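You operate a simulated robot arm through the tools that you are given. There is no shell and no other tool. Be economical: measure what you need, move in short steps, check, and stop when the job is done.

The job below is to be done with a simulated two-armed robot. You get a single attempt, and the scene is never put back.

Task
Fetch the case wax tin and set it on the glass top. Take the white cloth and leave it on the lamp end of the radiator cover. Close the door cabinet drawer. Open the slatted door by the tray, take the grey humidifier and put it on the top of the radiator cover and shut the tray again. The order is free. Set down upright: grey humidifier.

Only the result counts: the job must be done as asked and must still hold three seconds after the hand-in. Knocking over, shifting, dropping, spilling or breaking anything else fails it. A push-on lid holds only when it is set on centred and level and pressed home; a screw cap is set on level and turned clockwise until tight. Flat cloth is picked up by pressing the open fingertips on it (5 to 10 N) and closing them slowly along it; thin cloth reads only 2 to 8 mm in the jaws.

Robot
Two 6-joint arms with two-finger parallel grippers on one trunk, on a base that drives. Base frame: it is fixed to the floor where the robot stands at the start and does not move with it; the origin is under the middle of the robot, x ahead of it, y to its left, z up. Units: cm, degrees, N and s.
The left shoulder is at the start at [6, 18.7, 59.7], the right one opposite. With the tool pointing down near the work surface each hand reaches from about 10 to 54 cm from the robot's upright axis, wherever it stands, measured 20 degrees to its own side. Places, roughly: door cabinet drawer [150, 110, 70]; glass top (25x18x1 cm) [-330, 300, 80]; grey humidifier (8x5x12 cm) [130, 240, 20]; lamp end of the radiator cover [60, 250, 100]; slatted door by the tray [130, 230, 50]; top of the radiator cover [110, 250, 90]; white cloth (7x6x3 cm) [50, 30, 30]. Payload 1.57 kg a hand.
Tool frame (each hand has its own): the origin (TCP) lies between the finger pads and is the grasp point; the fingertips stand 3 cm ahead of it; z points along the fingers, y is the line along which they close. The gripper opens to 11 cm. The fingers are 2.4 cm wide and 1.2 cm thick; the gripper's body (4.8 by 11.2 cm) begins 7.8 cm behind the TCP.
Orientation is that of the tool frame in the base frame, as a unit quaternion [w, x, y, z]. With the fingers straight down and closing along the base's y, the tool's x points along the base's -x, its y along +y and its z along -z.

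Tools
- The arms move only by the tool drive_tool. It takes "left_series", "right_series" or both (then of equal length, played together; a hand with none holds still); each is a list of rows, each a list of 2 entries, a list of its own where there are three numbers: the shift along the base's x, y, z in units of 40 mm (1.0 is 40 mm), then the turn, a rotation vector about the base's x, y, z in units of 6 degrees (1.0 is 6 degrees). In form: [[[dx, dy, dz], [wx, wy, wz]], ...]. A call has 1 to 10 rows; each row shifts and turns the commanded pose from where the row before left it. "left_claw" and "right_claw" are, for a hand that has rows, the closure in counts, from 0 (fully open) to 255 (shut), set as the call begins (left out, the last holds). A call with a number of a shift or a turn outside -1 to 1 is refused whole. Rows are played at 5 a second. More than 5 cm and 8.6 degrees between two rows, or a gripper value outside its range, and nothing of the call is played. Where a pose cannot be reached the arm comes as near as it can. A force on the tool above 40 N (or 10 N above the force at the start of the call, whichever is more), or a blocked arm, ends the call early, and 0.2 s more pass. The fingers move at their own pace (about 15.3 cm/s each) and stop on an object; they squeeze with about 33 N. The grip force told is the motor's: it shows also when the fingers shut on nothing. Time passes only in rows, and 0.2 s behind the last, so rows that do not move let the fingers close. It gives the time, the measured TCP pose, the force on the tool (base axes), the opening and the grip force at its end, in the units of the frame above (readings bear some noise), with the torque about the TCP (base axes, N m) and any sound that the robot's microphone picked up.
- Cameras (640 x 400 px; columns grow to the right, rows downward): "scene" is now at [0.22, 4.39, 113.58]; the picture's right is [0.57, -0.82, 0.00], its down [-0.64, -0.45, -0.62] and it looks along [0.51, 0.36, -0.78] (base axes); focal length 283 px, centre (320, 200). "left" rides on the left gripper at [7, -1.6, -14.1] in its tool frame; the picture's right is [0.23, 0.97, 0.00], its down [-0.85, 0.20, -0.48] and it looks along [-0.47, 0.11, 0.88] (tool axes); focal length 222 px, centre (320, 200). "right" rides on the right gripper at [7, 1.6, -14.1] in its tool frame; the picture's right is [-0.23, 0.97, 0.00], its down [-0.86, -0.20, -0.48] and it looks along [-0.47, -0.11, 0.88] (tool axes); focal length 222 px, centre (320, 200). There is no depth. A picture from a camera that has moved, and an enlarged one, comes with that camera's place and axes in the base frame and with its lens.
- snapshot(camera): a new picture of that camera. The clock stands still meanwhile.
- move_column(by): slides the trunk up (or, below 0, down) by that many cm; the arms and the scene camera ride with it, the base frame stays. It gives what a move gives, with no picture.
- roll_base(legs): drives the robot by 1 to 6 legs, each [ahead, left, turn to the left] in cm, cm and degrees, along the robot's own axes; the way and the turn of a leg run together, so that a leg with both is an arc; at most 150 cm and 180 degrees a leg. The arms and the cameras ride along, it lands a little off, and it stops where it bumps. It gives what a move gives.
- turn_head(pan, tilt): turns the head with the scene camera to pan (to the left, within 86 degrees either way) and tilt (down, from -29 to 69), counted from straight ahead of the robot. It gives what a move gives.
- enlarge(camera, box): a new picture of the part [left, top, right, bottom] of that camera's present view, enlarged. The clock stands still meanwhile.
- sign_off(): hands the job in; it is judged then, once.

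Work in short steps. Places have to be worked out from the pictures, the camera data and where the tool is seen: move nearer, look again, correct. Check each grasp and each placing, and mend what went wrong. You have 165 turns and 122 pictures in all, those below and enlarged ones among them. Open the grippers and draw the arms clear of the work before you hand the job in, unless the task says otherwise; then end with one line.

The tools are called as a command line: name --argument value ..., lists and objects as JSON in quotes. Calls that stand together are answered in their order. drive_tool: Moves the arms, as the interface text tells. Its arguments: {"type":"object","properties":{"left_series":{"type":"array"},"left_claw":{"type":"number"},"right_series":{"type":"array"},"right_claw":{"type":"number"}},"required":[]} The other tools are called the same way: move_column (by) slides the trunk up or down; roll_base (legs) drives the base; turn_head (pan, tilt) turns the head that bears the scene camera; snapshot (camera) takes a picture; enlarge (camera, box) takes an enlarged picture of a part of a camera's view; sign_off () hands the job in.

At the start:

```text
t: 0.0
left_tool_pos: [29.22, 39.2, 56.8]
left_ee_rot: [0.0, 0.0, 1.0, 0.0]
left_ft_force: [-0.1, 0.1, -0.5]
left_moment: [-0.02, 0.0, 0.0]
left_finger_gap: 10.98
left_grip_force: 0.1
right_tool_pos: [34.26, 2.57, 56.3]
right_ee_rot: [0.0, 0.0, 1.0, 0.0]
right_ft_force: [0.8, -0.5, -0.1]
right_moment: [0.01, 0.0, -0.01]
right_finger_gap: 10.99
right_grip_force: 0.1
trunk travel left (down, up): [-22.5, 76.5]
robot x, y, heading: [-0.02, -0.03, 0.3]
head pan, tilt: [34.7, 51.4]
```

scene: 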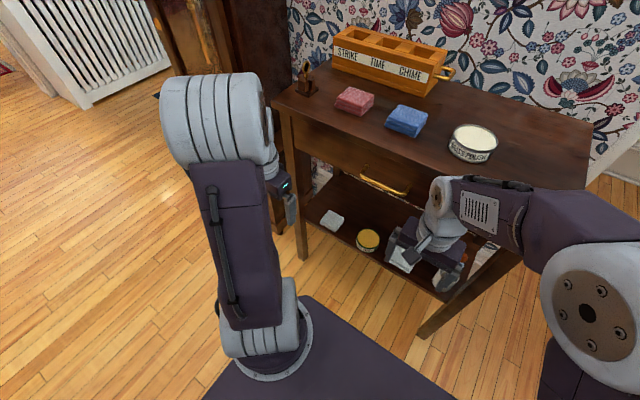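
right: 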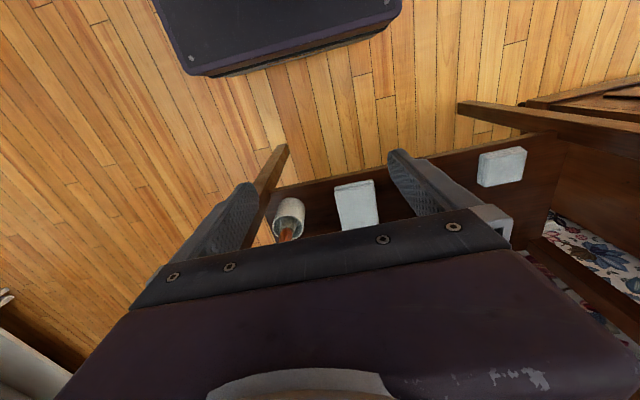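
left: 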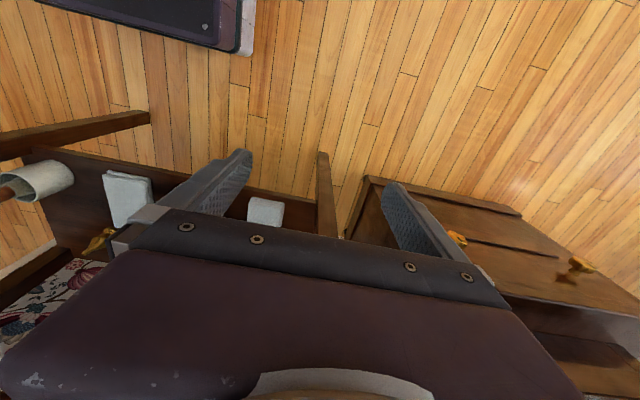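

I see a side table with a lower shelf. There is a labelled tin on the top and a yellow-lidded tin on the shelf. I'll enlarge to read the labels and identify things.

enlarge --camera "scene" --box '[280, 20, 520, 170]'

enlarge --camera "scene" --box '[280, 160, 520, 310]'

```text
2.67 times, centred on (400, 95) of scene
camera zoom: at [0.22, 4.39, 113.58], right [0.57, -0.82, 0.0], down [-0.64, -0.45, -0.62], along [0.51, 0.36, -0.78], focal length 754 px, centre (107, 480)
```

zoom: 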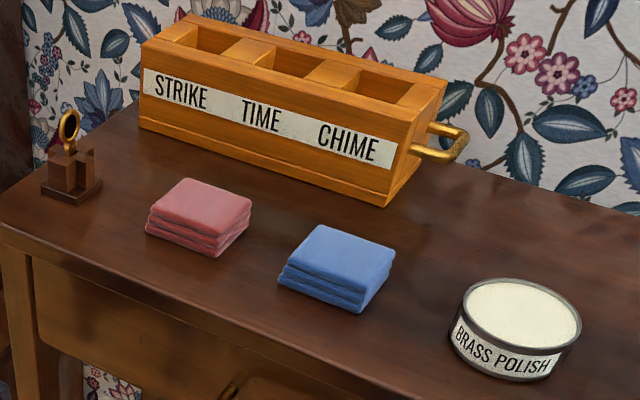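

```text
2.67 times, centred on (400, 235) of scene
camera zoom: at [0.22, 4.39, 113.58], right [0.57, -0.82, 0.0], down [-0.64, -0.45, -0.62], along [0.51, 0.36, -0.78], focal length 754 px, centre (107, 107)
```

zoom: 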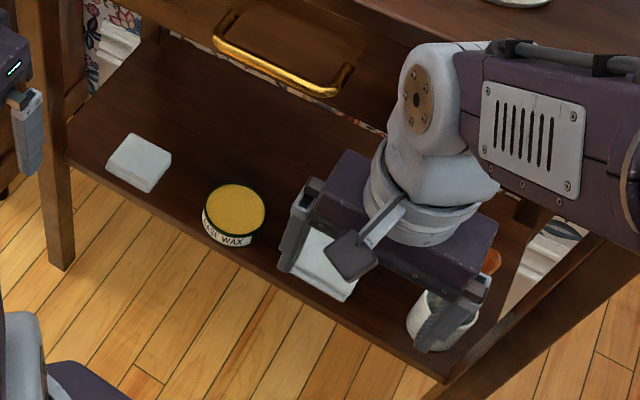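

The yellow-lidded "CASE WAX" tin is on the lower shelf near (50, 20), and the white folded cloth is near (50, 34). Before moving I'll survey the room with the head.

turn_head --pan 70 --tilt 15

snapshot --camera "scene"

turn_head --pan 30 --tilt 15

snapshot --camera "scene"

turn_head --pan 0 --tilt 60

snapshot --camera "scene"

```text
t: 1.0
left_tool_pos: [29.26, 39.14, 56.78]
left_ee_rot: [0.0, 0.001, 1.0, 0.001]
left_ft_force: [0.1, -0.4, -0.7]
left_moment: [0.01, 0.0, 0.0]
left_finger_gap: 11.0
left_grip_force: 0.1
right_tool_pos: [34.34, 2.7, 56.27]
right_ee_rot: [0.0, -0.001, 1.0, 0.0]
right_ft_force: [-0.4, 0.2, 0.3]
right_moment: [-0.02, 0.02, -0.01]
right_finger_gap: 10.97
right_grip_force: 0.0
trunk travel left (down, up): [-22.5, 76.5]
robot x, y, heading: [-0.04, -0.15, -0.1]
head pan, tilt: [70.0, 15.0]
```

```text
116 pictures are left
camera scene: at [-2.8, 8.85, 119.12], right [0.94, -0.34, 0.0], down [-0.09, -0.24, -0.97], along [0.33, 0.91, -0.26], focal length 283 px, centre (320, 200)
```

scene: 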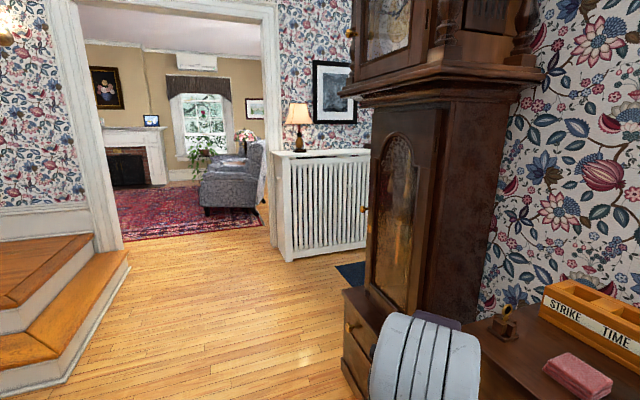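

```text
t: 2.1
left_tool_pos: [29.2, 39.23, 56.81]
left_ee_rot: [0.0, 0.0, 1.0, 0.002]
left_ft_force: [-1.1, 0.4, 0.3]
left_moment: [-0.02, 0.0, -0.03]
left_finger_gap: 11.0
left_grip_force: 0.1
right_tool_pos: [34.26, 2.62, 56.4]
right_ee_rot: [0.0, 0.0, 1.0, 0.0]
right_ft_force: [-0.7, 1.2, -0.1]
right_moment: [-0.01, 0.02, 0.01]
right_finger_gap: 11.0
right_grip_force: 0.1
trunk travel left (down, up): [-22.5, 76.5]
robot x, y, heading: [-0.24, 0.11, 0.1]
head pan, tilt: [30.0, 15.0]
```

```text
115 pictures are left
camera scene: at [2.08, 4.76, 119.13], right [0.5, -0.87, 0.0], down [-0.22, -0.13, -0.97], along [0.84, 0.48, -0.26], focal length 283 px, centre (320, 200)
```

scene: 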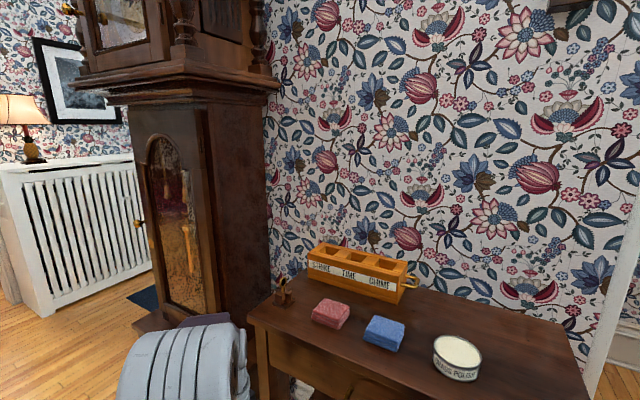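

```text
t: 3.2
left_tool_pos: [29.19, 39.17, 56.73]
left_ee_rot: [0.0, 0.0, 1.0, 0.001]
left_ft_force: [-0.3, -0.8, 0.7]
left_moment: [-0.02, 0.02, -0.05]
left_finger_gap: 11.0
left_grip_force: 0.1
right_tool_pos: [34.29, 2.53, 56.24]
right_ee_rot: [-0.001, 0.0, 1.0, 0.0]
right_ft_force: [-0.5, -0.3, -0.6]
right_moment: [0.01, -0.04, 0.0]
right_finger_gap: 11.0
right_grip_force: 0.0
trunk travel left (down, up): [-22.5, 76.5]
robot x, y, heading: [0.03, -0.34, -0.0]
head pan, tilt: [0.0, 60.0]
```

```text
114 pictures are left
camera scene: at [0.67, 0.08, 112.51], right [0.0, -1.0, 0.0], down [-0.87, 0.0, -0.5], along [0.5, 0.0, -0.87], focal length 283 px, centre (320, 200)
```

scene: 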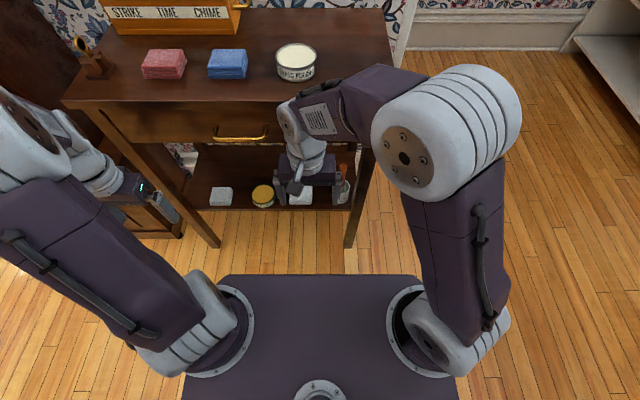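

The clock, radiator cover and lamp are to the left. I'll lower the trunk to get a second vantage on the shelf, then find its height.

move_column --by -18

turn_head --pan 12 --tilt 50

snapshot --camera "scene"

snapshot --camera "left"

snapshot --camera "right"

```text
t: 5.2
left_tool_pos: [29.27, 39.22, 38.85]
left_ee_rot: [-0.001, 0.0, 1.0, 0.0]
left_ft_force: [-0.1, 0.8, 0.0]
left_moment: [-0.01, 0.01, 0.01]
left_finger_gap: 11.01
left_grip_force: 0.1
right_tool_pos: [34.25, 2.53, 38.3]
right_ee_rot: [0.0, 0.0, 1.0, 0.0]
right_ft_force: [-0.7, -1.0, -0.3]
right_moment: [-0.01, 0.01, -0.01]
right_finger_gap: 11.01
right_grip_force: 0.0
trunk travel left (down, up): [-4.5, 94.5]
robot x, y, heading: [0.01, 0.01, 0.1]
head pan, tilt: [0.0, 60.0]
```

```text
t: 6.0
left_tool_pos: [29.17, 39.2, 38.79]
left_ee_rot: [-0.002, 0.0, 1.0, 0.0]
left_ft_force: [-0.1, -0.4, 0.1]
left_moment: [-0.01, 0.0, -0.01]
left_finger_gap: 11.0
left_grip_force: 0.1
right_tool_pos: [34.23, 2.67, 38.16]
right_ee_rot: [0.001, 0.001, 1.0, -0.001]
right_ft_force: [-0.4, -0.8, 0.3]
right_moment: [0.02, 0.01, -0.05]
right_finger_gap: 10.98
right_grip_force: 0.1
trunk travel left (down, up): [-4.5, 94.5]
robot x, y, heading: [0.28, 0.08, 0.0]
head pan, tilt: [12.0, 50.0]
```

```text
113 pictures are left
camera scene: at [1.52, 1.67, 95.75], right [0.21, -0.98, 0.0], down [-0.75, -0.16, -0.64], along [0.63, 0.13, -0.77], focal length 283 px, centre (320, 200)
```

scene: 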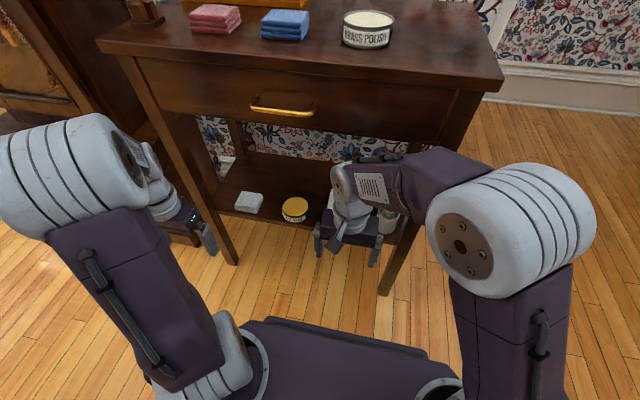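

```text
112 pictures are left
camera left: at [22.31, 37.51, 52.96], right [-0.23, 0.97, 0.0], down [0.86, 0.2, 0.48], along [0.46, 0.11, -0.88], focal length 222 px, centre (320, 200)
```

left: 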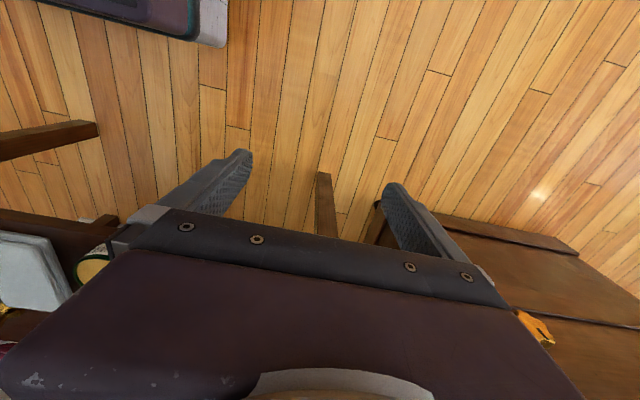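

```text
111 pictures are left
camera right: at [27.3, 4.26, 52.34], right [0.23, 0.97, 0.0], down [0.86, -0.2, 0.48], along [0.47, -0.11, -0.88], focal length 222 px, centre (320, 200)
```

right: 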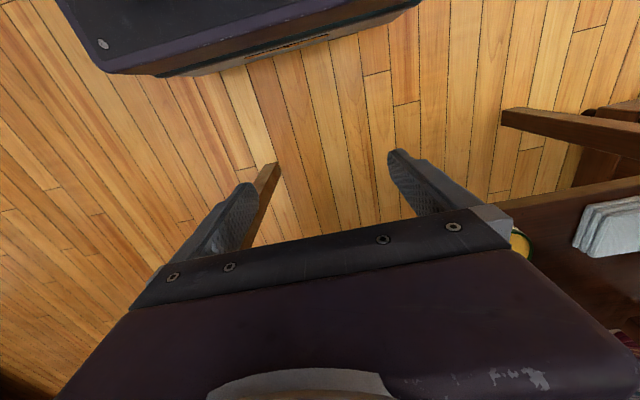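

Triangulating puts the shelf tops at about z 37, the tin at about (45.5, 18) and one white item at about (45, 30). A second white item near y 11 is hidden by the right hand, so I'll move that hand aside and look.

drive_tool --right_series '[[[-0.5, -1, 0], [0, 0, 0]], [[-0.5, -1, 0], [0, 0, 0]], [[0, -1, 0], [0, 0, 0]], [[0, -1, 0], [0, 0, 0]], [[0, -1, 0], [0, 0, 0]]]'

enlarge --camera "scene" --box '[200, 140, 440, 290]'

```text
t: 7.2
left_tool_pos: [29.25, 39.18, 38.91]
left_ee_rot: [0.0, 0.0, 1.0, 0.001]
left_ft_force: [-0.8, 0.0, -0.2]
left_moment: [-0.01, -0.02, 0.05]
left_finger_gap: 11.01
left_grip_force: 0.1
right_tool_pos: [30.21, -17.63, 38.24]
right_ee_rot: [0.0, -0.001, 1.0, 0.0]
right_ft_force: [0.7, -0.9, 0.2]
right_moment: [0.0, -0.02, 0.03]
right_finger_gap: 11.02
right_grip_force: 0.0
trunk travel left (down, up): [-4.5, 94.5]
robot x, y, heading: [-0.29, -0.11, -0.1]
head pan, tilt: [12.0, 50.0]
```

```text
2.67 times, centred on (320, 215) of scene
camera zoom: at [1.52, 1.68, 95.76], right [0.21, -0.98, 0.0], down [-0.75, -0.16, -0.64], along [0.63, 0.13, -0.77], focal length 754 px, centre (320, 160)
```

zoom: 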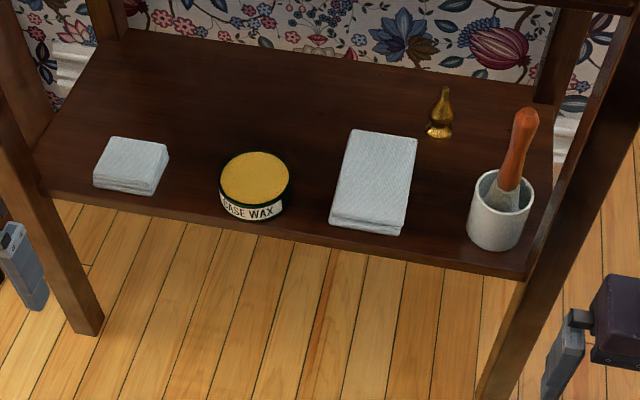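

The left stack (about 7×6×3 cm) at (45, 30) is the target cloth, since the longer one is a different towel. I'll tilt the left hand 45° forward while staging it in front of the shelf.

drive_tool --left_series '[[[0.1, -0.29, 0.1], [0, -0.94, 0]], [[0.1, -0.29, 0.1], [0, -0.94, 0]], [[0.1, -0.29, 0.1], [0, -0.94, 0]], [[0.1, -0.29, 0.1], [0, -0.94, 0]], [[0.1, -0.29, 0.1], [0, -0.94, 0]], [[0.1, -0.29, 0.1], [0, -0.94, 0]], [[0.1, -0.29, 0.1], [0, -0.94, 0]], [[0.1, -0.29, 0.1], [0, -0.92, 0]]]' --left_claw 25

snapshot --camera "left"

snapshot --camera "scene"

```text
t: 8.9
left_tool_pos: [35.65, 33.6, 44.72]
left_ee_rot: [0.382, 0.001, 0.924, 0.0]
left_ft_force: [-0.5, -0.2, -0.6]
left_moment: [-0.01, 0.01, 0.04]
left_finger_gap: 9.9
left_grip_force: 0.1
left hand out of reach, approached as far as the arm can: row 6, 7, 8
right_tool_pos: [30.33, -17.7, 38.32]
right_ee_rot: [0.0, 0.001, 1.0, 0.0]
right_ft_force: [-0.6, -0.2, 0.0]
right_moment: [0.0, -0.02, -0.02]
right_finger_gap: 10.99
right_grip_force: 0.1
trunk travel left (down, up): [-4.5, 94.5]
robot x, y, heading: [0.13, -0.12, -0.3]
head pan, tilt: [12.0, 50.0]
```

```text
109 pictures are left
camera left: at [20.84, 32.02, 49.85], right [-0.16, 0.97, -0.16], down [0.27, 0.2, 0.94], along [0.95, 0.11, -0.29], focal length 222 px, centre (320, 200)
```

left: 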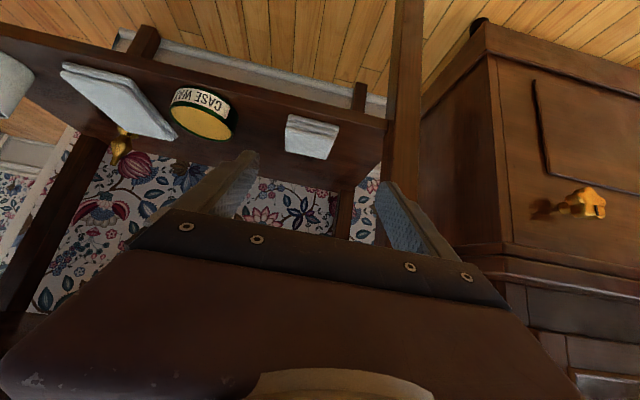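

```text
108 pictures are left
camera scene: at [1.52, 1.67, 95.76], right [0.21, -0.98, 0.0], down [-0.75, -0.16, -0.64], along [0.63, 0.13, -0.77], focal length 283 px, centre (320, 200)
```

scene: 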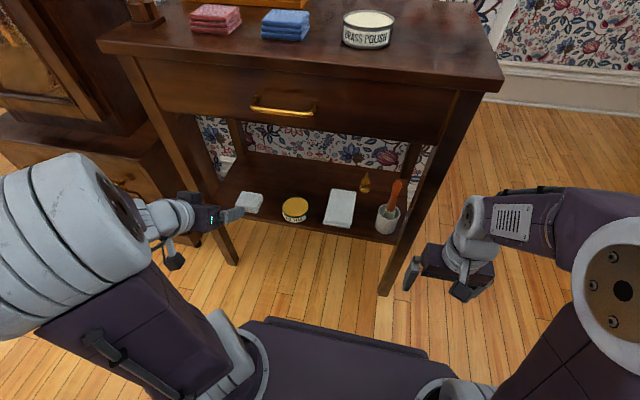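

The arm is too folded here, because it can't get that close to its own shoulder. I'll back the base up 10 cm to give it room.

roll_base --legs '[[-10, 0, 0]]'

drive_tool --left_series '[[[0.5, 0, 0], [0, 0, 0]], [[0.5, 0, 0], [0, 0, 0]]]'

```text
t: 10.1
left_tool_pos: [25.87, 33.61, 44.68]
left_ee_rot: [0.381, 0.0, 0.925, 0.0]
left_ft_force: [-0.2, 0.3, -0.8]
left_moment: [0.03, -0.01, -0.03]
left_finger_gap: 9.91
left_grip_force: 0.0
right_tool_pos: [20.49, -17.59, 38.37]
right_ee_rot: [0.001, 0.0, 1.0, 0.0]
right_ft_force: [0.4, 0.7, 0.5]
right_moment: [0.01, -0.01, 0.02]
right_finger_gap: 11.0
right_grip_force: 0.2
trunk travel left (down, up): [-4.5, 94.5]
robot x, y, heading: [-9.8, 0.37, 0.0]
head pan, tilt: [12.0, 50.0]
```

```text
t: 10.7
left_tool_pos: [29.94, 33.71, 44.45]
left_ee_rot: [0.381, 0.0, 0.924, 0.0]
left_ft_force: [-0.3, -0.4, 0.5]
left_moment: [0.02, -0.01, -0.02]
left_finger_gap: 9.93
left_grip_force: 0.0
right_tool_pos: [20.43, -17.62, 38.44]
right_ee_rot: [-0.001, 0.0, 1.0, 0.0]
right_ft_force: [0.2, -0.3, -0.4]
right_moment: [-0.02, 0.0, -0.04]
right_finger_gap: 11.02
right_grip_force: 0.1
trunk travel left (down, up): [-4.5, 94.5]
robot x, y, heading: [-9.85, 0.11, 0.1]
head pan, tilt: [12.0, 50.0]
```

The commands resume from the achieved pose. Next I stage the hand at (36, 30, 41.5) in front of the cloth and look through the wrist camera.

drive_tool --left_series '[[[0.5, -0.32, -0.24], [0, 0, 0]], [[0.5, -0.32, -0.25], [0, 0, 0]], [[0.5, -0.31, -0.25], [0, 0, 0]]]'

snapshot --camera "left"

snapshot --camera "scene"

```text
t: 11.5
left_tool_pos: [35.89, 29.85, 41.75]
left_ee_rot: [0.381, 0.001, 0.924, 0.0]
left_ft_force: [0.7, 0.0, -0.8]
left_moment: [0.0, 0.01, -0.02]
left_finger_gap: 9.91
left_grip_force: 0.0
right_tool_pos: [20.4, -17.57, 38.33]
right_ee_rot: [0.0, 0.0, 1.0, 0.0]
right_ft_force: [-0.2, -0.3, -0.2]
right_moment: [-0.01, 0.01, -0.02]
right_finger_gap: 11.0
right_grip_force: 0.1
trunk travel left (down, up): [-4.5, 94.5]
robot x, y, heading: [-10.38, -0.04, -0.3]
head pan, tilt: [12.0, 50.0]
```

```text
107 pictures are left
camera left: at [21.1, 28.19, 46.86], right [-0.16, 0.97, -0.16], down [0.27, 0.2, 0.94], along [0.95, 0.11, -0.29], focal length 222 px, centre (320, 200)
```

left: 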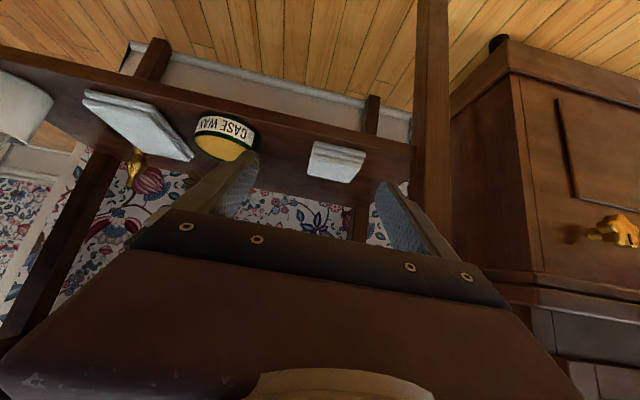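

```text
106 pictures are left
camera scene: at [-8.37, 1.68, 95.76], right [0.21, -0.98, 0.0], down [-0.75, -0.16, -0.64], along [0.63, 0.13, -0.77], focal length 283 px, centre (320, 200)
```

scene: 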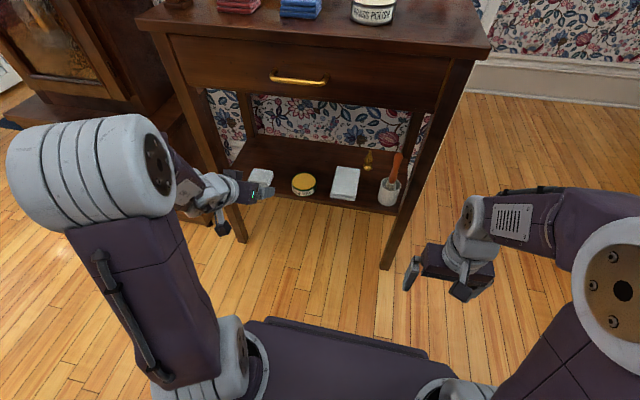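

Combining the wrist and scene rays puts the cloth near (48, 32), with its top at about z 33–34. I'll advance part-way and re-measure.

drive_tool --left_series '[[[0.5, 0.25, -0.2], [0, 0, 0]], [[0.5, 0.25, -0.2], [0, 0, 0]], [[0.5, 0, -0.2], [0, 0, 0]]]'

snapshot --camera "left"

enlarge --camera "scene" --box '[200, 120, 360, 220]'

```text
t: 12.3
left_tool_pos: [41.88, 31.98, 39.24]
left_ee_rot: [0.381, 0.001, 0.924, 0.0]
left_ft_force: [0.6, 0.7, 1.0]
left_moment: [-0.01, 0.0, -0.03]
left_finger_gap: 9.92
left_grip_force: 0.3
right_tool_pos: [20.37, -17.67, 38.41]
right_ee_rot: [0.001, 0.0, 1.0, 0.0]
right_ft_force: [-0.7, 0.1, 0.2]
right_moment: [0.02, -0.01, 0.04]
right_finger_gap: 11.01
right_grip_force: 0.1
trunk travel left (down, up): [-4.5, 94.5]
robot x, y, heading: [-10.01, 0.17, 0.0]
head pan, tilt: [12.0, 50.0]
```

```text
105 pictures are left
camera left: at [27.07, 30.35, 44.43], right [-0.16, 0.97, -0.16], down [0.27, 0.2, 0.94], along [0.95, 0.11, -0.29], focal length 222 px, centre (320, 200)
```

left: 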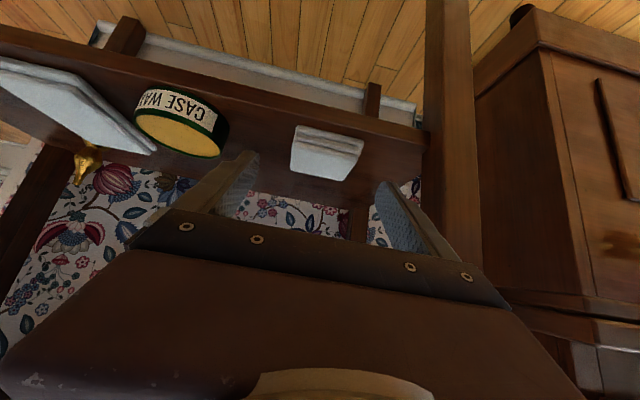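

```text
4.00 times, centred on (280, 170) of scene
camera zoom: at [-8.37, 1.68, 95.76], right [0.21, -0.98, 0.0], down [-0.75, -0.16, -0.64], along [0.63, 0.13, -0.77], focal length 1131 px, centre (480, 320)
```

zoom: 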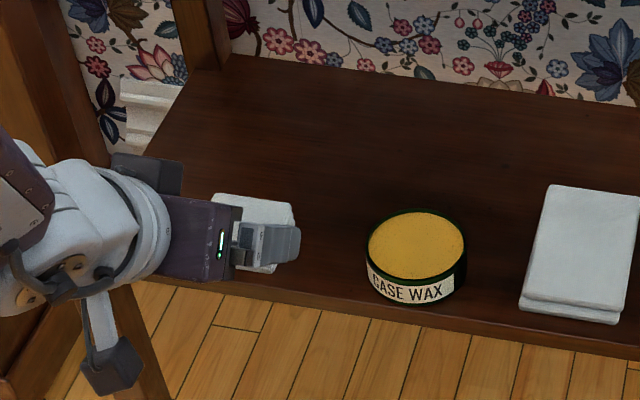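

From this view the cloth's top is at z≈34, spanning x 44–51 with centre y≈32.4, so the shelf is at z≈31. I'll slide the open fingers down either side of it to TCP (45.9, 32.4, 34.8).

drive_tool --left_series '[[[0.25, 0.1, -0.28], [0, 0, 0]], [[0.25, 0, -0.28], [0, 0, 0]], [[0.25, 0, -0.28], [0, 0, 0]], [[0.25, 0, -0.27], [0, 0, 0]]]'

snapshot --camera "left"

```text
t: 13.3
left_tool_pos: [45.8, 32.27, 34.87]
left_ee_rot: [0.381, 0.0, 0.925, 0.0]
left_ft_force: [0.3, 0.1, -0.6]
left_moment: [-0.01, -0.01, 0.02]
left_finger_gap: 9.93
left_grip_force: 0.1
right_tool_pos: [20.41, -17.71, 38.37]
right_ee_rot: [0.0, 0.0, 1.0, 0.0]
right_ft_force: [0.0, -0.6, 0.5]
right_moment: [-0.04, 0.04, 0.01]
right_finger_gap: 11.02
right_grip_force: 0.0
trunk travel left (down, up): [-4.5, 94.5]
robot x, y, heading: [-10.03, -0.27, -0.4]
head pan, tilt: [12.0, 50.0]
```

```text
103 pictures are left
camera left: at [30.85, 30.62, 39.98], right [-0.16, 0.97, -0.16], down [0.27, 0.2, 0.94], along [0.95, 0.11, -0.29], focal length 222 px, centre (320, 200)
```

left: 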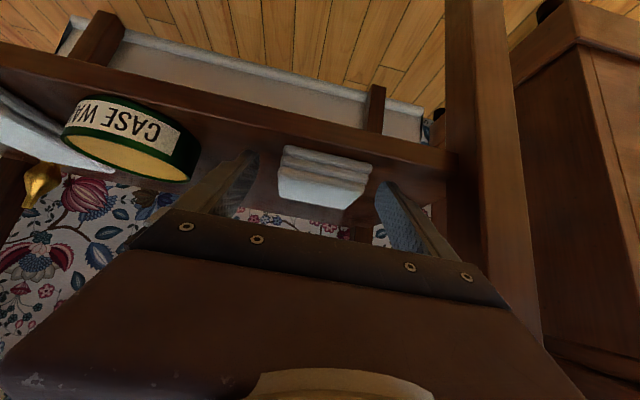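

The cloth sits centred between the fingers, with its front face around x 46–48. I'll go 2 cm further in and down slightly, feeling for the shelf, then close gently.

drive_tool --left_series '[[[0.25, 0, 0], [0, 0, 0]], [[0.25, 0, 0], [0, 0, 0]], [[0, 0, -0.1], [0, 0, 0]], [[0, 0, -0.1], [0, 0, 0]]]'

snapshot --camera "left"

enlarge --camera "scene" --box '[200, 120, 360, 220]'

```text
t: 14.3
left_tool_pos: [47.79, 32.41, 34.75]
left_ee_rot: [0.388, 0.001, 0.922, 0.0]
left_ft_force: [-20.6, -1.4, 23.1]
left_moment: [-1.25, 0.31, -1.21]
left_finger_gap: 10.05
left_grip_force: 0.9
right_tool_pos: [20.13, -17.62, 38.49]
right_ee_rot: [0.002, -0.001, 1.0, 0.001]
right_ft_force: [0.0, 0.2, -0.6]
right_moment: [0.0, 0.0, 0.01]
right_finger_gap: 11.01
right_grip_force: 0.0
trunk travel left (down, up): [-4.5, 94.5]
robot x, y, heading: [-9.53, 0.23, 0.1]
head pan, tilt: [12.0, 50.0]
stopped in row 4 (left hand): the force on the tool passed its limit (the readings are from after the stop); the commanded pose is now the measured one
```

```text
102 pictures are left
camera left: at [32.82, 30.66, 39.7], right [-0.16, 0.97, -0.16], down [0.26, 0.2, 0.95], along [0.95, 0.11, -0.28], focal length 222 px, centre (320, 200)
```

left: 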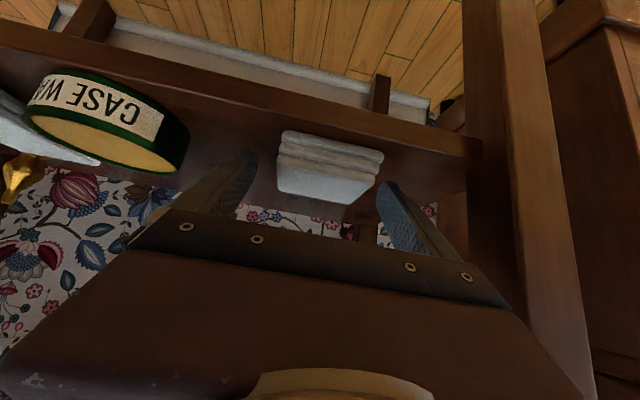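

```text
4.00 times, centred on (280, 170) of scene
camera zoom: at [-8.75, 1.56, 95.79], right [0.21, -0.98, 0.0], down [-0.75, -0.16, -0.65], along [0.63, 0.14, -0.76], focal length 1131 px, centre (480, 320)
```

zoom: 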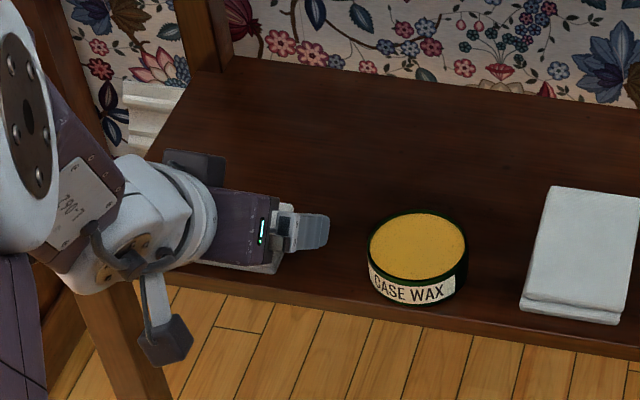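

The fingertip met the shelf, so its surface is at z≈31.7. I'll lift 3 mm and close on the cloth.

drive_tool --left_series '[[[0, 0, 0.08], [0, 0, 0]], [[0, 0, 0], [0, 0, 0]]]'

drive_tool --left_series '[[[0, 0, 0], [0, 0, 0]], [[0, 0, 0], [0, 0, 0]], [[0, 0, 0], [0, 0, 0]], [[0, 0, 0], [0, 0, 0]]]' --left_claw 255

snapshot --camera "left"

```text
t: 14.9
left_tool_pos: [47.88, 32.38, 34.69]
left_ee_rot: [0.384, 0.0, 0.923, 0.0]
left_ft_force: [-8.6, -0.5, 8.4]
left_moment: [-0.42, 0.13, -0.42]
left_finger_gap: 9.97
left_grip_force: 0.6
right_tool_pos: [20.42, -17.68, 38.36]
right_ee_rot: [0.001, 0.0, 1.0, 0.001]
right_ft_force: [-0.1, 0.3, 0.2]
right_moment: [0.02, 0.0, 0.0]
right_finger_gap: 11.0
right_grip_force: 0.0
trunk travel left (down, up): [-4.5, 94.5]
robot x, y, heading: [-10.12, -0.03, -0.2]
head pan, tilt: [12.0, 50.0]
```

```text
t: 15.9
left_tool_pos: [47.92, 32.38, 34.73]
left_ee_rot: [0.385, 0.0, 0.923, 0.0]
left_ft_force: [1.6, -1.5, 3.2]
left_moment: [-0.09, -0.1, 0.02]
left_finger_gap: 6.67
left_grip_force: 33.0
right_tool_pos: [20.44, -17.69, 38.35]
right_ee_rot: [0.0, 0.0, 1.0, 0.0]
right_ft_force: [-0.3, -0.4, 0.1]
right_moment: [0.02, 0.0, 0.0]
right_finger_gap: 11.03
right_grip_force: 0.1
trunk travel left (down, up): [-4.5, 94.5]
robot x, y, heading: [-9.99, -0.06, 0.1]
head pan, tilt: [12.0, 50.0]
```

```text
100 pictures are left
camera left: at [32.98, 30.66, 39.8], right [-0.16, 0.97, -0.16], down [0.26, 0.2, 0.94], along [0.95, 0.11, -0.29], focal length 222 px, centre (320, 200)
```

left: 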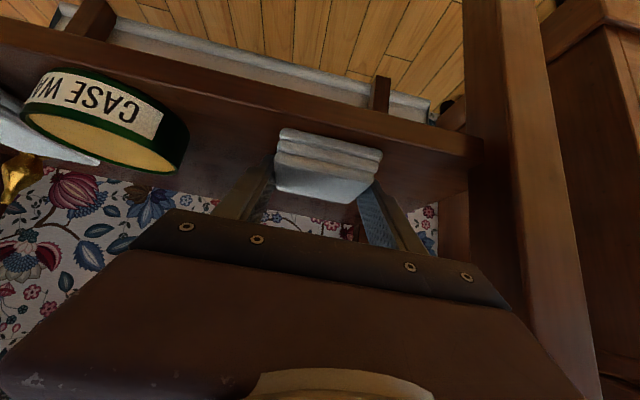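

The cloth is gripped at 6.7 cm. I'll lift slowly, then draw out.

drive_tool --left_series '[[[0, 0, 0.25], [0, 0, 0]], [[0, 0, 0.25], [0, 0, 0]], [[-0.2, 0, 0.5], [0, 0, 0]], [[-0.5, 0, 0.5], [0, 0, 0]], [[-0.7, 0, 0.2], [0, 0, 0]], [[-0.8, 0, 0.2], [0, 0, 0]], [[-0.8, 0, 0], [0, 0, 0]], [[-0.8, 0, 0], [0, 0, 0]]]'

snapshot --camera "left"

snapshot --camera "scene"

```text
t: 17.7
left_tool_pos: [32.46, 32.36, 42.28]
left_ee_rot: [0.385, 0.001, 0.923, 0.0]
left_ft_force: [0.7, -0.9, -0.8]
left_moment: [-0.01, -0.03, -0.02]
left_finger_gap: 6.7
left_grip_force: 33.1
right_tool_pos: [20.42, -17.53, 38.32]
right_ee_rot: [-0.001, 0.0, 1.0, 0.0]
right_ft_force: [0.4, -0.5, -0.7]
right_moment: [0.01, 0.02, -0.01]
right_finger_gap: 11.02
right_grip_force: 0.1
trunk travel left (down, up): [-4.5, 94.5]
robot x, y, heading: [-9.54, -0.18, -0.0]
head pan, tilt: [12.0, 50.0]
```

```text
99 pictures are left
camera left: at [17.64, 30.79, 47.36], right [-0.16, 0.97, -0.16], down [0.26, 0.2, 0.94], along [0.95, 0.11, -0.29], focal length 222 px, centre (320, 200)
```

left: 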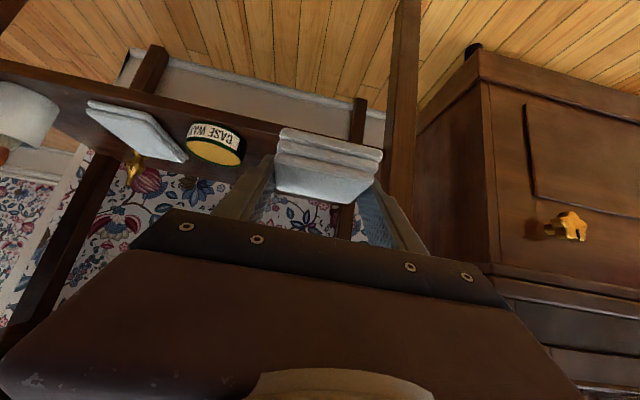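

```text
98 pictures are left
camera scene: at [-8.39, 1.67, 95.76], right [0.21, -0.98, 0.0], down [-0.75, -0.16, -0.64], along [0.63, 0.13, -0.77], focal length 283 px, centre (320, 200)
```

scene: 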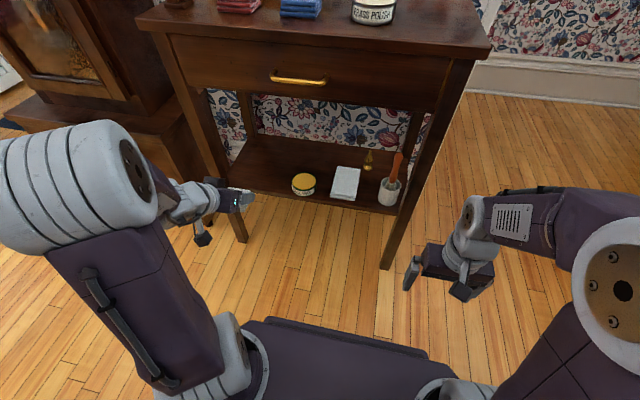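

The cloth is held securely. I'll shift the base 15 cm left so the right arm can reach the tin comfortably.

roll_base --legs '[[0, 15, 0]]'

drive_tool --right_series '[[[0.6, 0.6, 0.2], [0, -0.94, 0]], [[0.6, 0.6, 0.2], [0, -0.94, 0]], [[0.6, 0.6, 0.2], [0, -0.94, 0]], [[0.4, 0.6, 0.2], [0, -0.94, 0]], [[0.4, 0.6, 0], [0, -0.94, 0]], [[0.3, 0.6, 0], [0, -0.94, 0]], [[0.3, 0.6, 0], [0, -0.94, 0]], [[0.3, 0.6, 0], [0, -0.92, 0]]]' --right_claw 20

snapshot --camera "right"

snapshot --camera "scene"

```text
t: 19.1
left_tool_pos: [32.66, 47.33, 42.33]
left_ee_rot: [0.384, 0.0, 0.923, 0.0]
left_ft_force: [-0.2, -0.3, 0.1]
left_moment: [-0.02, 0.01, 0.0]
left_finger_gap: 6.68
left_grip_force: 33.2
right_tool_pos: [20.36, -2.72, 38.46]
right_ee_rot: [0.0, 0.0, 1.0, 0.0]
right_ft_force: [-0.6, 0.4, 0.4]
right_moment: [-0.01, 0.03, 0.01]
right_finger_gap: 11.04
right_grip_force: 0.1
trunk travel left (down, up): [-4.5, 94.5]
robot x, y, heading: [-9.88, 15.12, -0.1]
head pan, tilt: [12.0, 50.0]
```

```text
t: 20.9
left_tool_pos: [32.56, 47.48, 42.23]
left_ee_rot: [0.384, 0.0, 0.923, 0.0]
left_ft_force: [-0.4, 0.3, -0.3]
left_moment: [-0.03, -0.03, -0.02]
left_finger_gap: 6.69
left_grip_force: 32.8
right_tool_pos: [34.32, 16.64, 41.63]
right_ee_rot: [0.384, 0.0, 0.924, 0.0]
right_ft_force: [-0.2, 0.5, 0.1]
right_moment: [-0.01, -0.01, -0.03]
right_finger_gap: 10.12
right_grip_force: 0.0
trunk travel left (down, up): [-4.5, 94.5]
robot x, y, heading: [-9.67, 15.07, 0.1]
head pan, tilt: [12.0, 50.0]
```

```text
97 pictures are left
camera right: at [19.31, 18.26, 46.47], right [0.16, 0.97, 0.16], down [0.27, -0.2, 0.94], along [0.95, -0.11, -0.29], focal length 222 px, centre (320, 200)
```

right: 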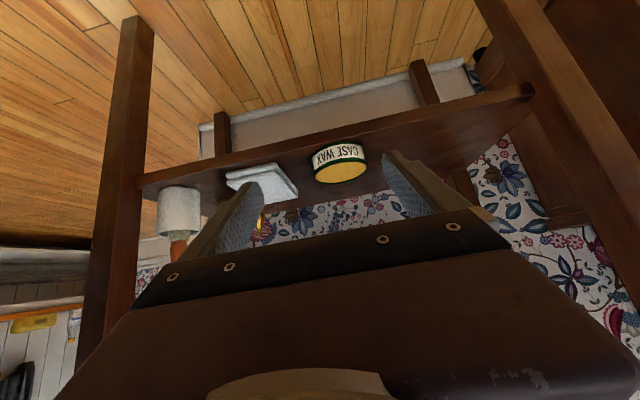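

```text
96 pictures are left
camera scene: at [-8.4, 16.64, 95.76], right [0.21, -0.98, 0.0], down [-0.75, -0.16, -0.64], along [0.63, 0.13, -0.77], focal length 283 px, centre (320, 200)
```

scene: 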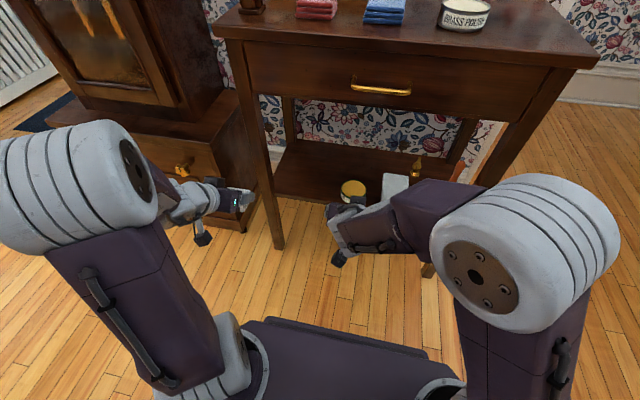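

The right wrist view puts the tin at about (46, 18.6) with its top at z≈35. I'll line up on y and approach part-way.

drive_tool --right_series '[[[0.2, 0.49, 0], [0, 0, 0]], [[0.5, 0, -0.3], [0, 0, 0]], [[0.5, 0, -0.3], [0, 0, 0]], [[0.5, 0, -0.3], [0, 0, 0]]]'

snapshot --camera "right"

```text
t: 21.9
left_tool_pos: [32.59, 47.41, 42.28]
left_ee_rot: [0.385, 0.001, 0.923, 0.0]
left_ft_force: [0.0, 0.8, -0.3]
left_moment: [0.02, 0.04, 0.0]
left_finger_gap: 6.69
left_grip_force: 33.5
right_tool_pos: [41.34, 18.52, 37.81]
right_ee_rot: [0.384, 0.0, 0.924, 0.0]
right_ft_force: [-0.9, -0.3, 0.0]
right_moment: [0.03, -0.02, 0.0]
right_finger_gap: 10.14
right_grip_force: 0.2
trunk travel left (down, up): [-4.5, 94.5]
robot x, y, heading: [-9.89, 15.12, 0.2]
head pan, tilt: [12.0, 50.0]
```

```text
95 pictures are left
camera right: at [26.33, 20.16, 42.89], right [0.16, 0.97, 0.16], down [0.27, -0.2, 0.94], along [0.95, -0.11, -0.29], focal length 222 px, centre (320, 200)
```

right: 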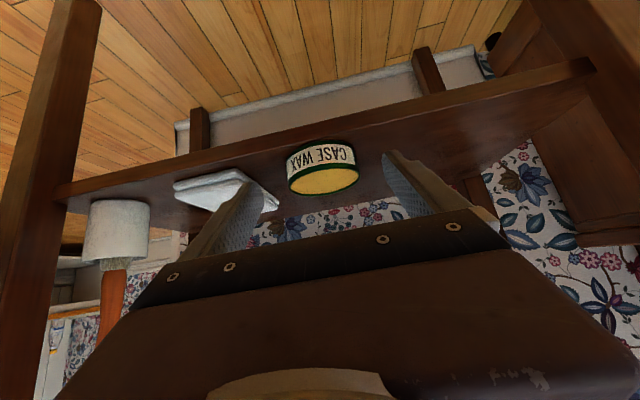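

The tin is at (47.2, 18.4), almost centred. I'll narrow the opening slightly to keep clear of the towel and go in.

drive_tool --right_series '[[[0, -0.02, 0], [0, 0, 0]], [[0.25, 0, -0.16], [0, 0, 0]], [[0.25, 0, -0.16], [0, 0, 0]], [[0.25, 0, -0.16], [0, 0, 0]], [[0.24, 0, -0.14], [0, 0, 0]]]' --right_claw 42

snapshot --camera "right"

```text
t: 23.1
left_tool_pos: [32.59, 47.39, 42.21]
left_ee_rot: [0.384, 0.001, 0.923, 0.0]
left_ft_force: [0.0, 0.6, 0.1]
left_moment: [-0.04, -0.02, -0.01]
left_finger_gap: 6.72
left_grip_force: 33.1
right_tool_pos: [45.08, 18.47, 35.51]
right_ee_rot: [0.383, 0.001, 0.924, -0.001]
right_ft_force: [0.7, 0.5, 0.7]
right_moment: [0.0, 0.04, -0.04]
right_finger_gap: 9.18
right_grip_force: 0.0
trunk travel left (down, up): [-4.5, 94.5]
robot x, y, heading: [-10.02, 14.77, -0.1]
head pan, tilt: [12.0, 50.0]
```

```text
94 pictures are left
camera right: at [30.15, 20.19, 40.54], right [0.16, 0.97, 0.16], down [0.27, -0.2, 0.94], along [0.95, -0.11, -0.29], focal length 222 px, centre (320, 200)
```

right: 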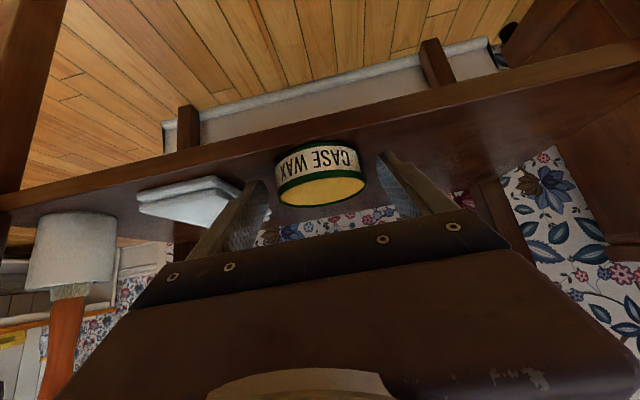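

The tin is between the fingertips. I'll nudge 4 mm in and close.

drive_tool --right_series '[[[0.1, 0, -0.04], [0, 0, 0]]]'

drive_tool --right_series '[[[0, 0, 0], [0, 0, 0]], [[0, 0, 0], [0, 0, 0]], [[0, 0, 0], [0, 0, 0]], [[0, 0, 0], [0, 0, 0]]]' --right_claw 255

snapshot --camera "right"

```text
t: 23.5
left_tool_pos: [32.61, 47.4, 42.33]
left_ee_rot: [0.384, 0.001, 0.923, 0.0]
left_ft_force: [-0.6, 0.0, -0.5]
left_moment: [-0.03, -0.02, 0.06]
left_finger_gap: 6.69
left_grip_force: 33.4
right_tool_pos: [45.39, 18.55, 35.48]
right_ee_rot: [0.383, 0.001, 0.924, 0.0]
right_ft_force: [-0.3, 0.4, 0.4]
right_moment: [0.02, -0.01, 0.0]
right_finger_gap: 9.17
right_grip_force: 0.1
trunk travel left (down, up): [-4.5, 94.5]
robot x, y, heading: [-9.82, 14.92, 0.1]
head pan, tilt: [12.0, 50.0]
```

```text
t: 24.5
left_tool_pos: [32.53, 47.25, 42.34]
left_ee_rot: [0.384, 0.001, 0.923, -0.001]
left_ft_force: [-0.6, 0.8, -0.9]
left_moment: [0.01, 0.0, -0.01]
left_finger_gap: 6.7
left_grip_force: 33.0
right_tool_pos: [45.29, 18.5, 35.36]
right_ee_rot: [0.382, 0.0, 0.924, 0.0]
right_ft_force: [1.2, -2.3, 0.7]
right_moment: [-0.1, -0.07, -0.08]
right_finger_gap: 7.49
right_grip_force: 33.7
trunk travel left (down, up): [-4.5, 94.5]
robot x, y, heading: [-9.75, 14.98, -0.1]
head pan, tilt: [12.0, 50.0]
```

```text
93 pictures are left
camera right: at [30.54, 20.14, 40.36], right [0.16, 0.97, 0.16], down [0.27, -0.2, 0.94], along [0.95, -0.11, -0.29], focal length 222 px, centre (320, 200)
```

right: 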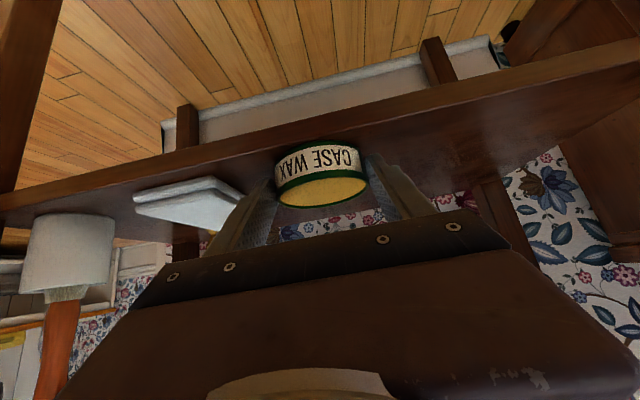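

The tin is gripped at 7.5 cm. I'll lift and withdraw it.

drive_tool --right_series '[[[0, 0, 0.2], [0, 0, 0]], [[0, 0, 0.3], [0, 0, 0]], [[0, 0, 0.5], [0, 0, 0]], [[-0.3, 0, 0.5], [0, 0, 0]], [[-0.6, 0, 0.2], [0, 0, 0]], [[-0.8, 0, 0], [0, 0, 0]], [[-0.8, 0, 0], [0, 0, 0]], [[-0.8, -0.5, 0], [0, 0, 0]]]'

snapshot --camera "right"

turn_head --pan 60 --tilt 35

snapshot --camera "scene"

```text
t: 26.3
left_tool_pos: [32.72, 47.4, 42.38]
left_ee_rot: [0.384, 0.001, 0.923, 0.0]
left_ft_force: [0.6, -0.2, -1.0]
left_moment: [0.01, -0.02, -0.01]
left_finger_gap: 6.71
left_grip_force: 33.3
right_tool_pos: [32.04, 16.27, 41.89]
right_ee_rot: [0.382, 0.0, 0.924, -0.001]
right_ft_force: [0.5, 0.1, -3.8]
right_moment: [-0.01, 0.07, -0.01]
right_finger_gap: 7.47
right_grip_force: 33.2
trunk travel left (down, up): [-4.5, 94.5]
robot x, y, heading: [-9.82, 15.04, 0.0]
head pan, tilt: [12.0, 50.0]
```

```text
92 pictures are left
camera right: at [17.13, 17.99, 46.9], right [0.16, 0.97, 0.16], down [0.27, -0.2, 0.94], along [0.95, -0.11, -0.29], focal length 222 px, centre (320, 200)
```

right: 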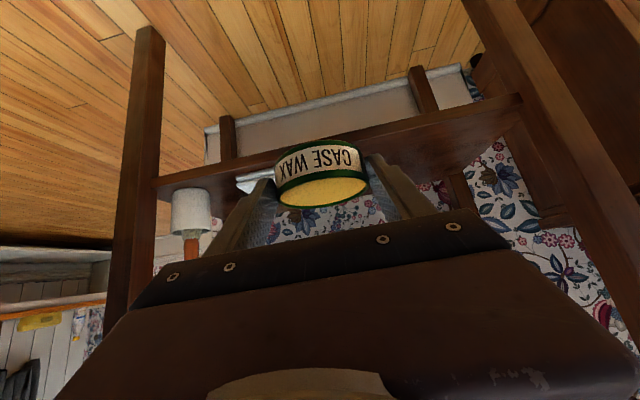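

```text
t: 27.4
left_tool_pos: [32.6, 47.39, 42.16]
left_ee_rot: [0.385, 0.0, 0.923, 0.0]
left_ft_force: [0.0, 0.3, -0.7]
left_moment: [0.01, -0.04, -0.03]
left_finger_gap: 6.7
left_grip_force: 33.1
right_tool_pos: [32.09, 16.34, 41.9]
right_ee_rot: [0.383, 0.0, 0.924, 0.0]
right_ft_force: [-0.2, -0.3, -2.7]
right_moment: [-0.05, 0.04, -0.01]
right_finger_gap: 7.51
right_grip_force: 32.8
trunk travel left (down, up): [-4.5, 94.5]
robot x, y, heading: [-9.87, 15.34, 0.3]
head pan, tilt: [60.0, 35.0]
```

```text
91 pictures are left
camera scene: at [-11.49, 22.67, 97.93], right [0.87, -0.5, 0.0], down [-0.29, -0.5, -0.82], along [0.41, 0.71, -0.57], focal length 283 px, centre (320, 200)
```

scene: 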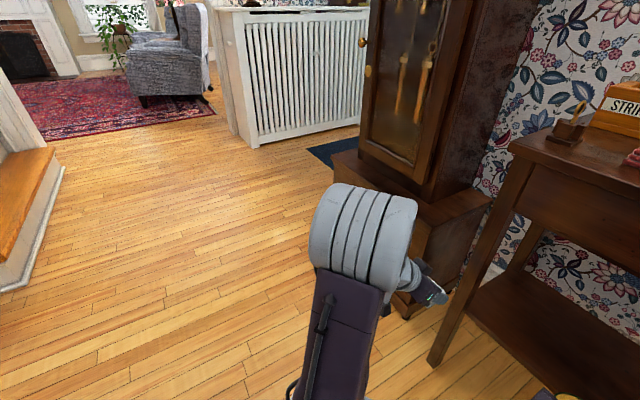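

Both items are in hand. The radiator cover faces −y at y≈238, spanning x 50–170. I'll back away, turn left 90°, and drive toward it.

roll_base --legs '[[-25, 0, 0], [0, 0, 90], [70, 0, 0], [70, 0, 0]]'

move_column --by 45

turn_head --pan -50 --tilt 25

snapshot --camera "scene"

turn_head --pan -10 --tilt 25

snapshot --camera "scene"

```text
t: 40.0
left_tool_pos: [-68.15, 197.22, 42.33]
left_ee_rot: [-0.271, 0.655, -0.65, -0.273]
left_ft_force: [0.4, -0.2, 0.1]
left_moment: [0.01, 0.0, -0.01]
left_finger_gap: 6.7
left_grip_force: 33.0
right_tool_pos: [-37.18, 197.11, 41.92]
right_ee_rot: [-0.27, 0.656, -0.65, -0.273]
right_ft_force: [0.6, -0.1, -3.8]
right_moment: [-0.1, 0.01, -0.02]
right_finger_gap: 7.5
right_grip_force: 32.8
trunk travel left (down, up): [-4.5, 94.5]
robot x, y, heading: [-35.14, 155.05, 90.4]
head pan, tilt: [60.0, 35.0]
```

```text
refused: 45 is not a number from -40 to 40
```

```text
t: 41.8
left_tool_pos: [-68.17, 197.36, 42.31]
left_ee_rot: [-0.271, 0.655, -0.651, -0.272]
left_ft_force: [0.2, -0.3, -0.9]
left_moment: [0.0, 0.0, 0.0]
left_finger_gap: 6.7
left_grip_force: 32.8
right_tool_pos: [-37.15, 196.91, 41.86]
right_ee_rot: [-0.27, 0.656, -0.651, -0.271]
right_ft_force: [-0.4, 1.2, -3.4]
right_moment: [-0.08, 0.01, -0.02]
right_finger_gap: 7.53
right_grip_force: 32.9
trunk travel left (down, up): [-4.5, 94.5]
robot x, y, heading: [-35.45, 154.86, 90.3]
head pan, tilt: [-50.0, 25.0]
```

```text
90 pictures are left
camera scene: at [-28.36, 155.07, 99.51], right [0.65, -0.76, 0.0], down [-0.32, -0.27, -0.91], along [0.69, 0.59, -0.42], focal length 283 px, centre (320, 200)
```

scene: 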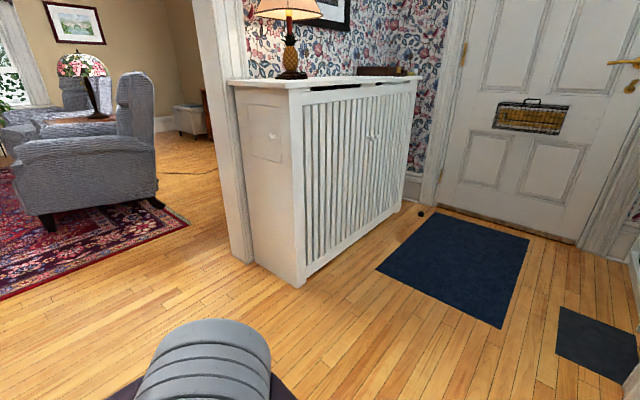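

```text
t: 42.9
left_tool_pos: [-68.1, 197.33, 42.38]
left_ee_rot: [-0.271, 0.655, -0.651, -0.273]
left_ft_force: [0.4, 0.2, -1.0]
left_moment: [0.0, 0.0, 0.03]
left_finger_gap: 6.7
left_grip_force: 33.4
right_tool_pos: [-37.09, 196.93, 41.98]
right_ee_rot: [-0.269, 0.656, -0.651, -0.272]
right_ft_force: [0.4, -0.6, -3.6]
right_moment: [-0.06, 0.0, 0.01]
right_finger_gap: 7.49
right_grip_force: 33.3
trunk travel left (down, up): [-4.5, 94.5]
robot x, y, heading: [-34.98, 155.0, 90.5]
head pan, tilt: [-10.0, 25.0]
```

```text
89 pictures are left
camera scene: at [-33.83, 158.17, 99.5], right [0.99, -0.17, 0.0], down [-0.07, -0.42, -0.91], along [0.15, 0.89, -0.42], focal length 283 px, centre (320, 200)
```

scene: 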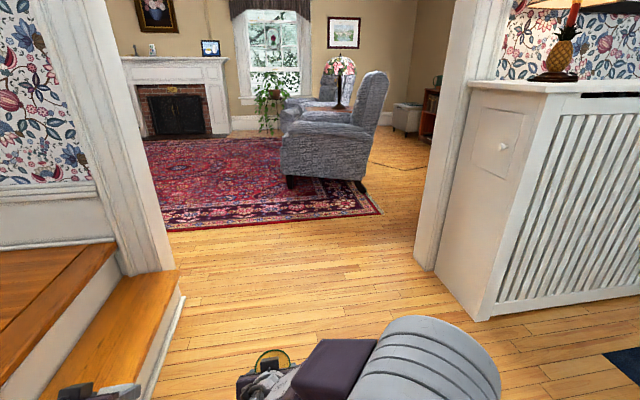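

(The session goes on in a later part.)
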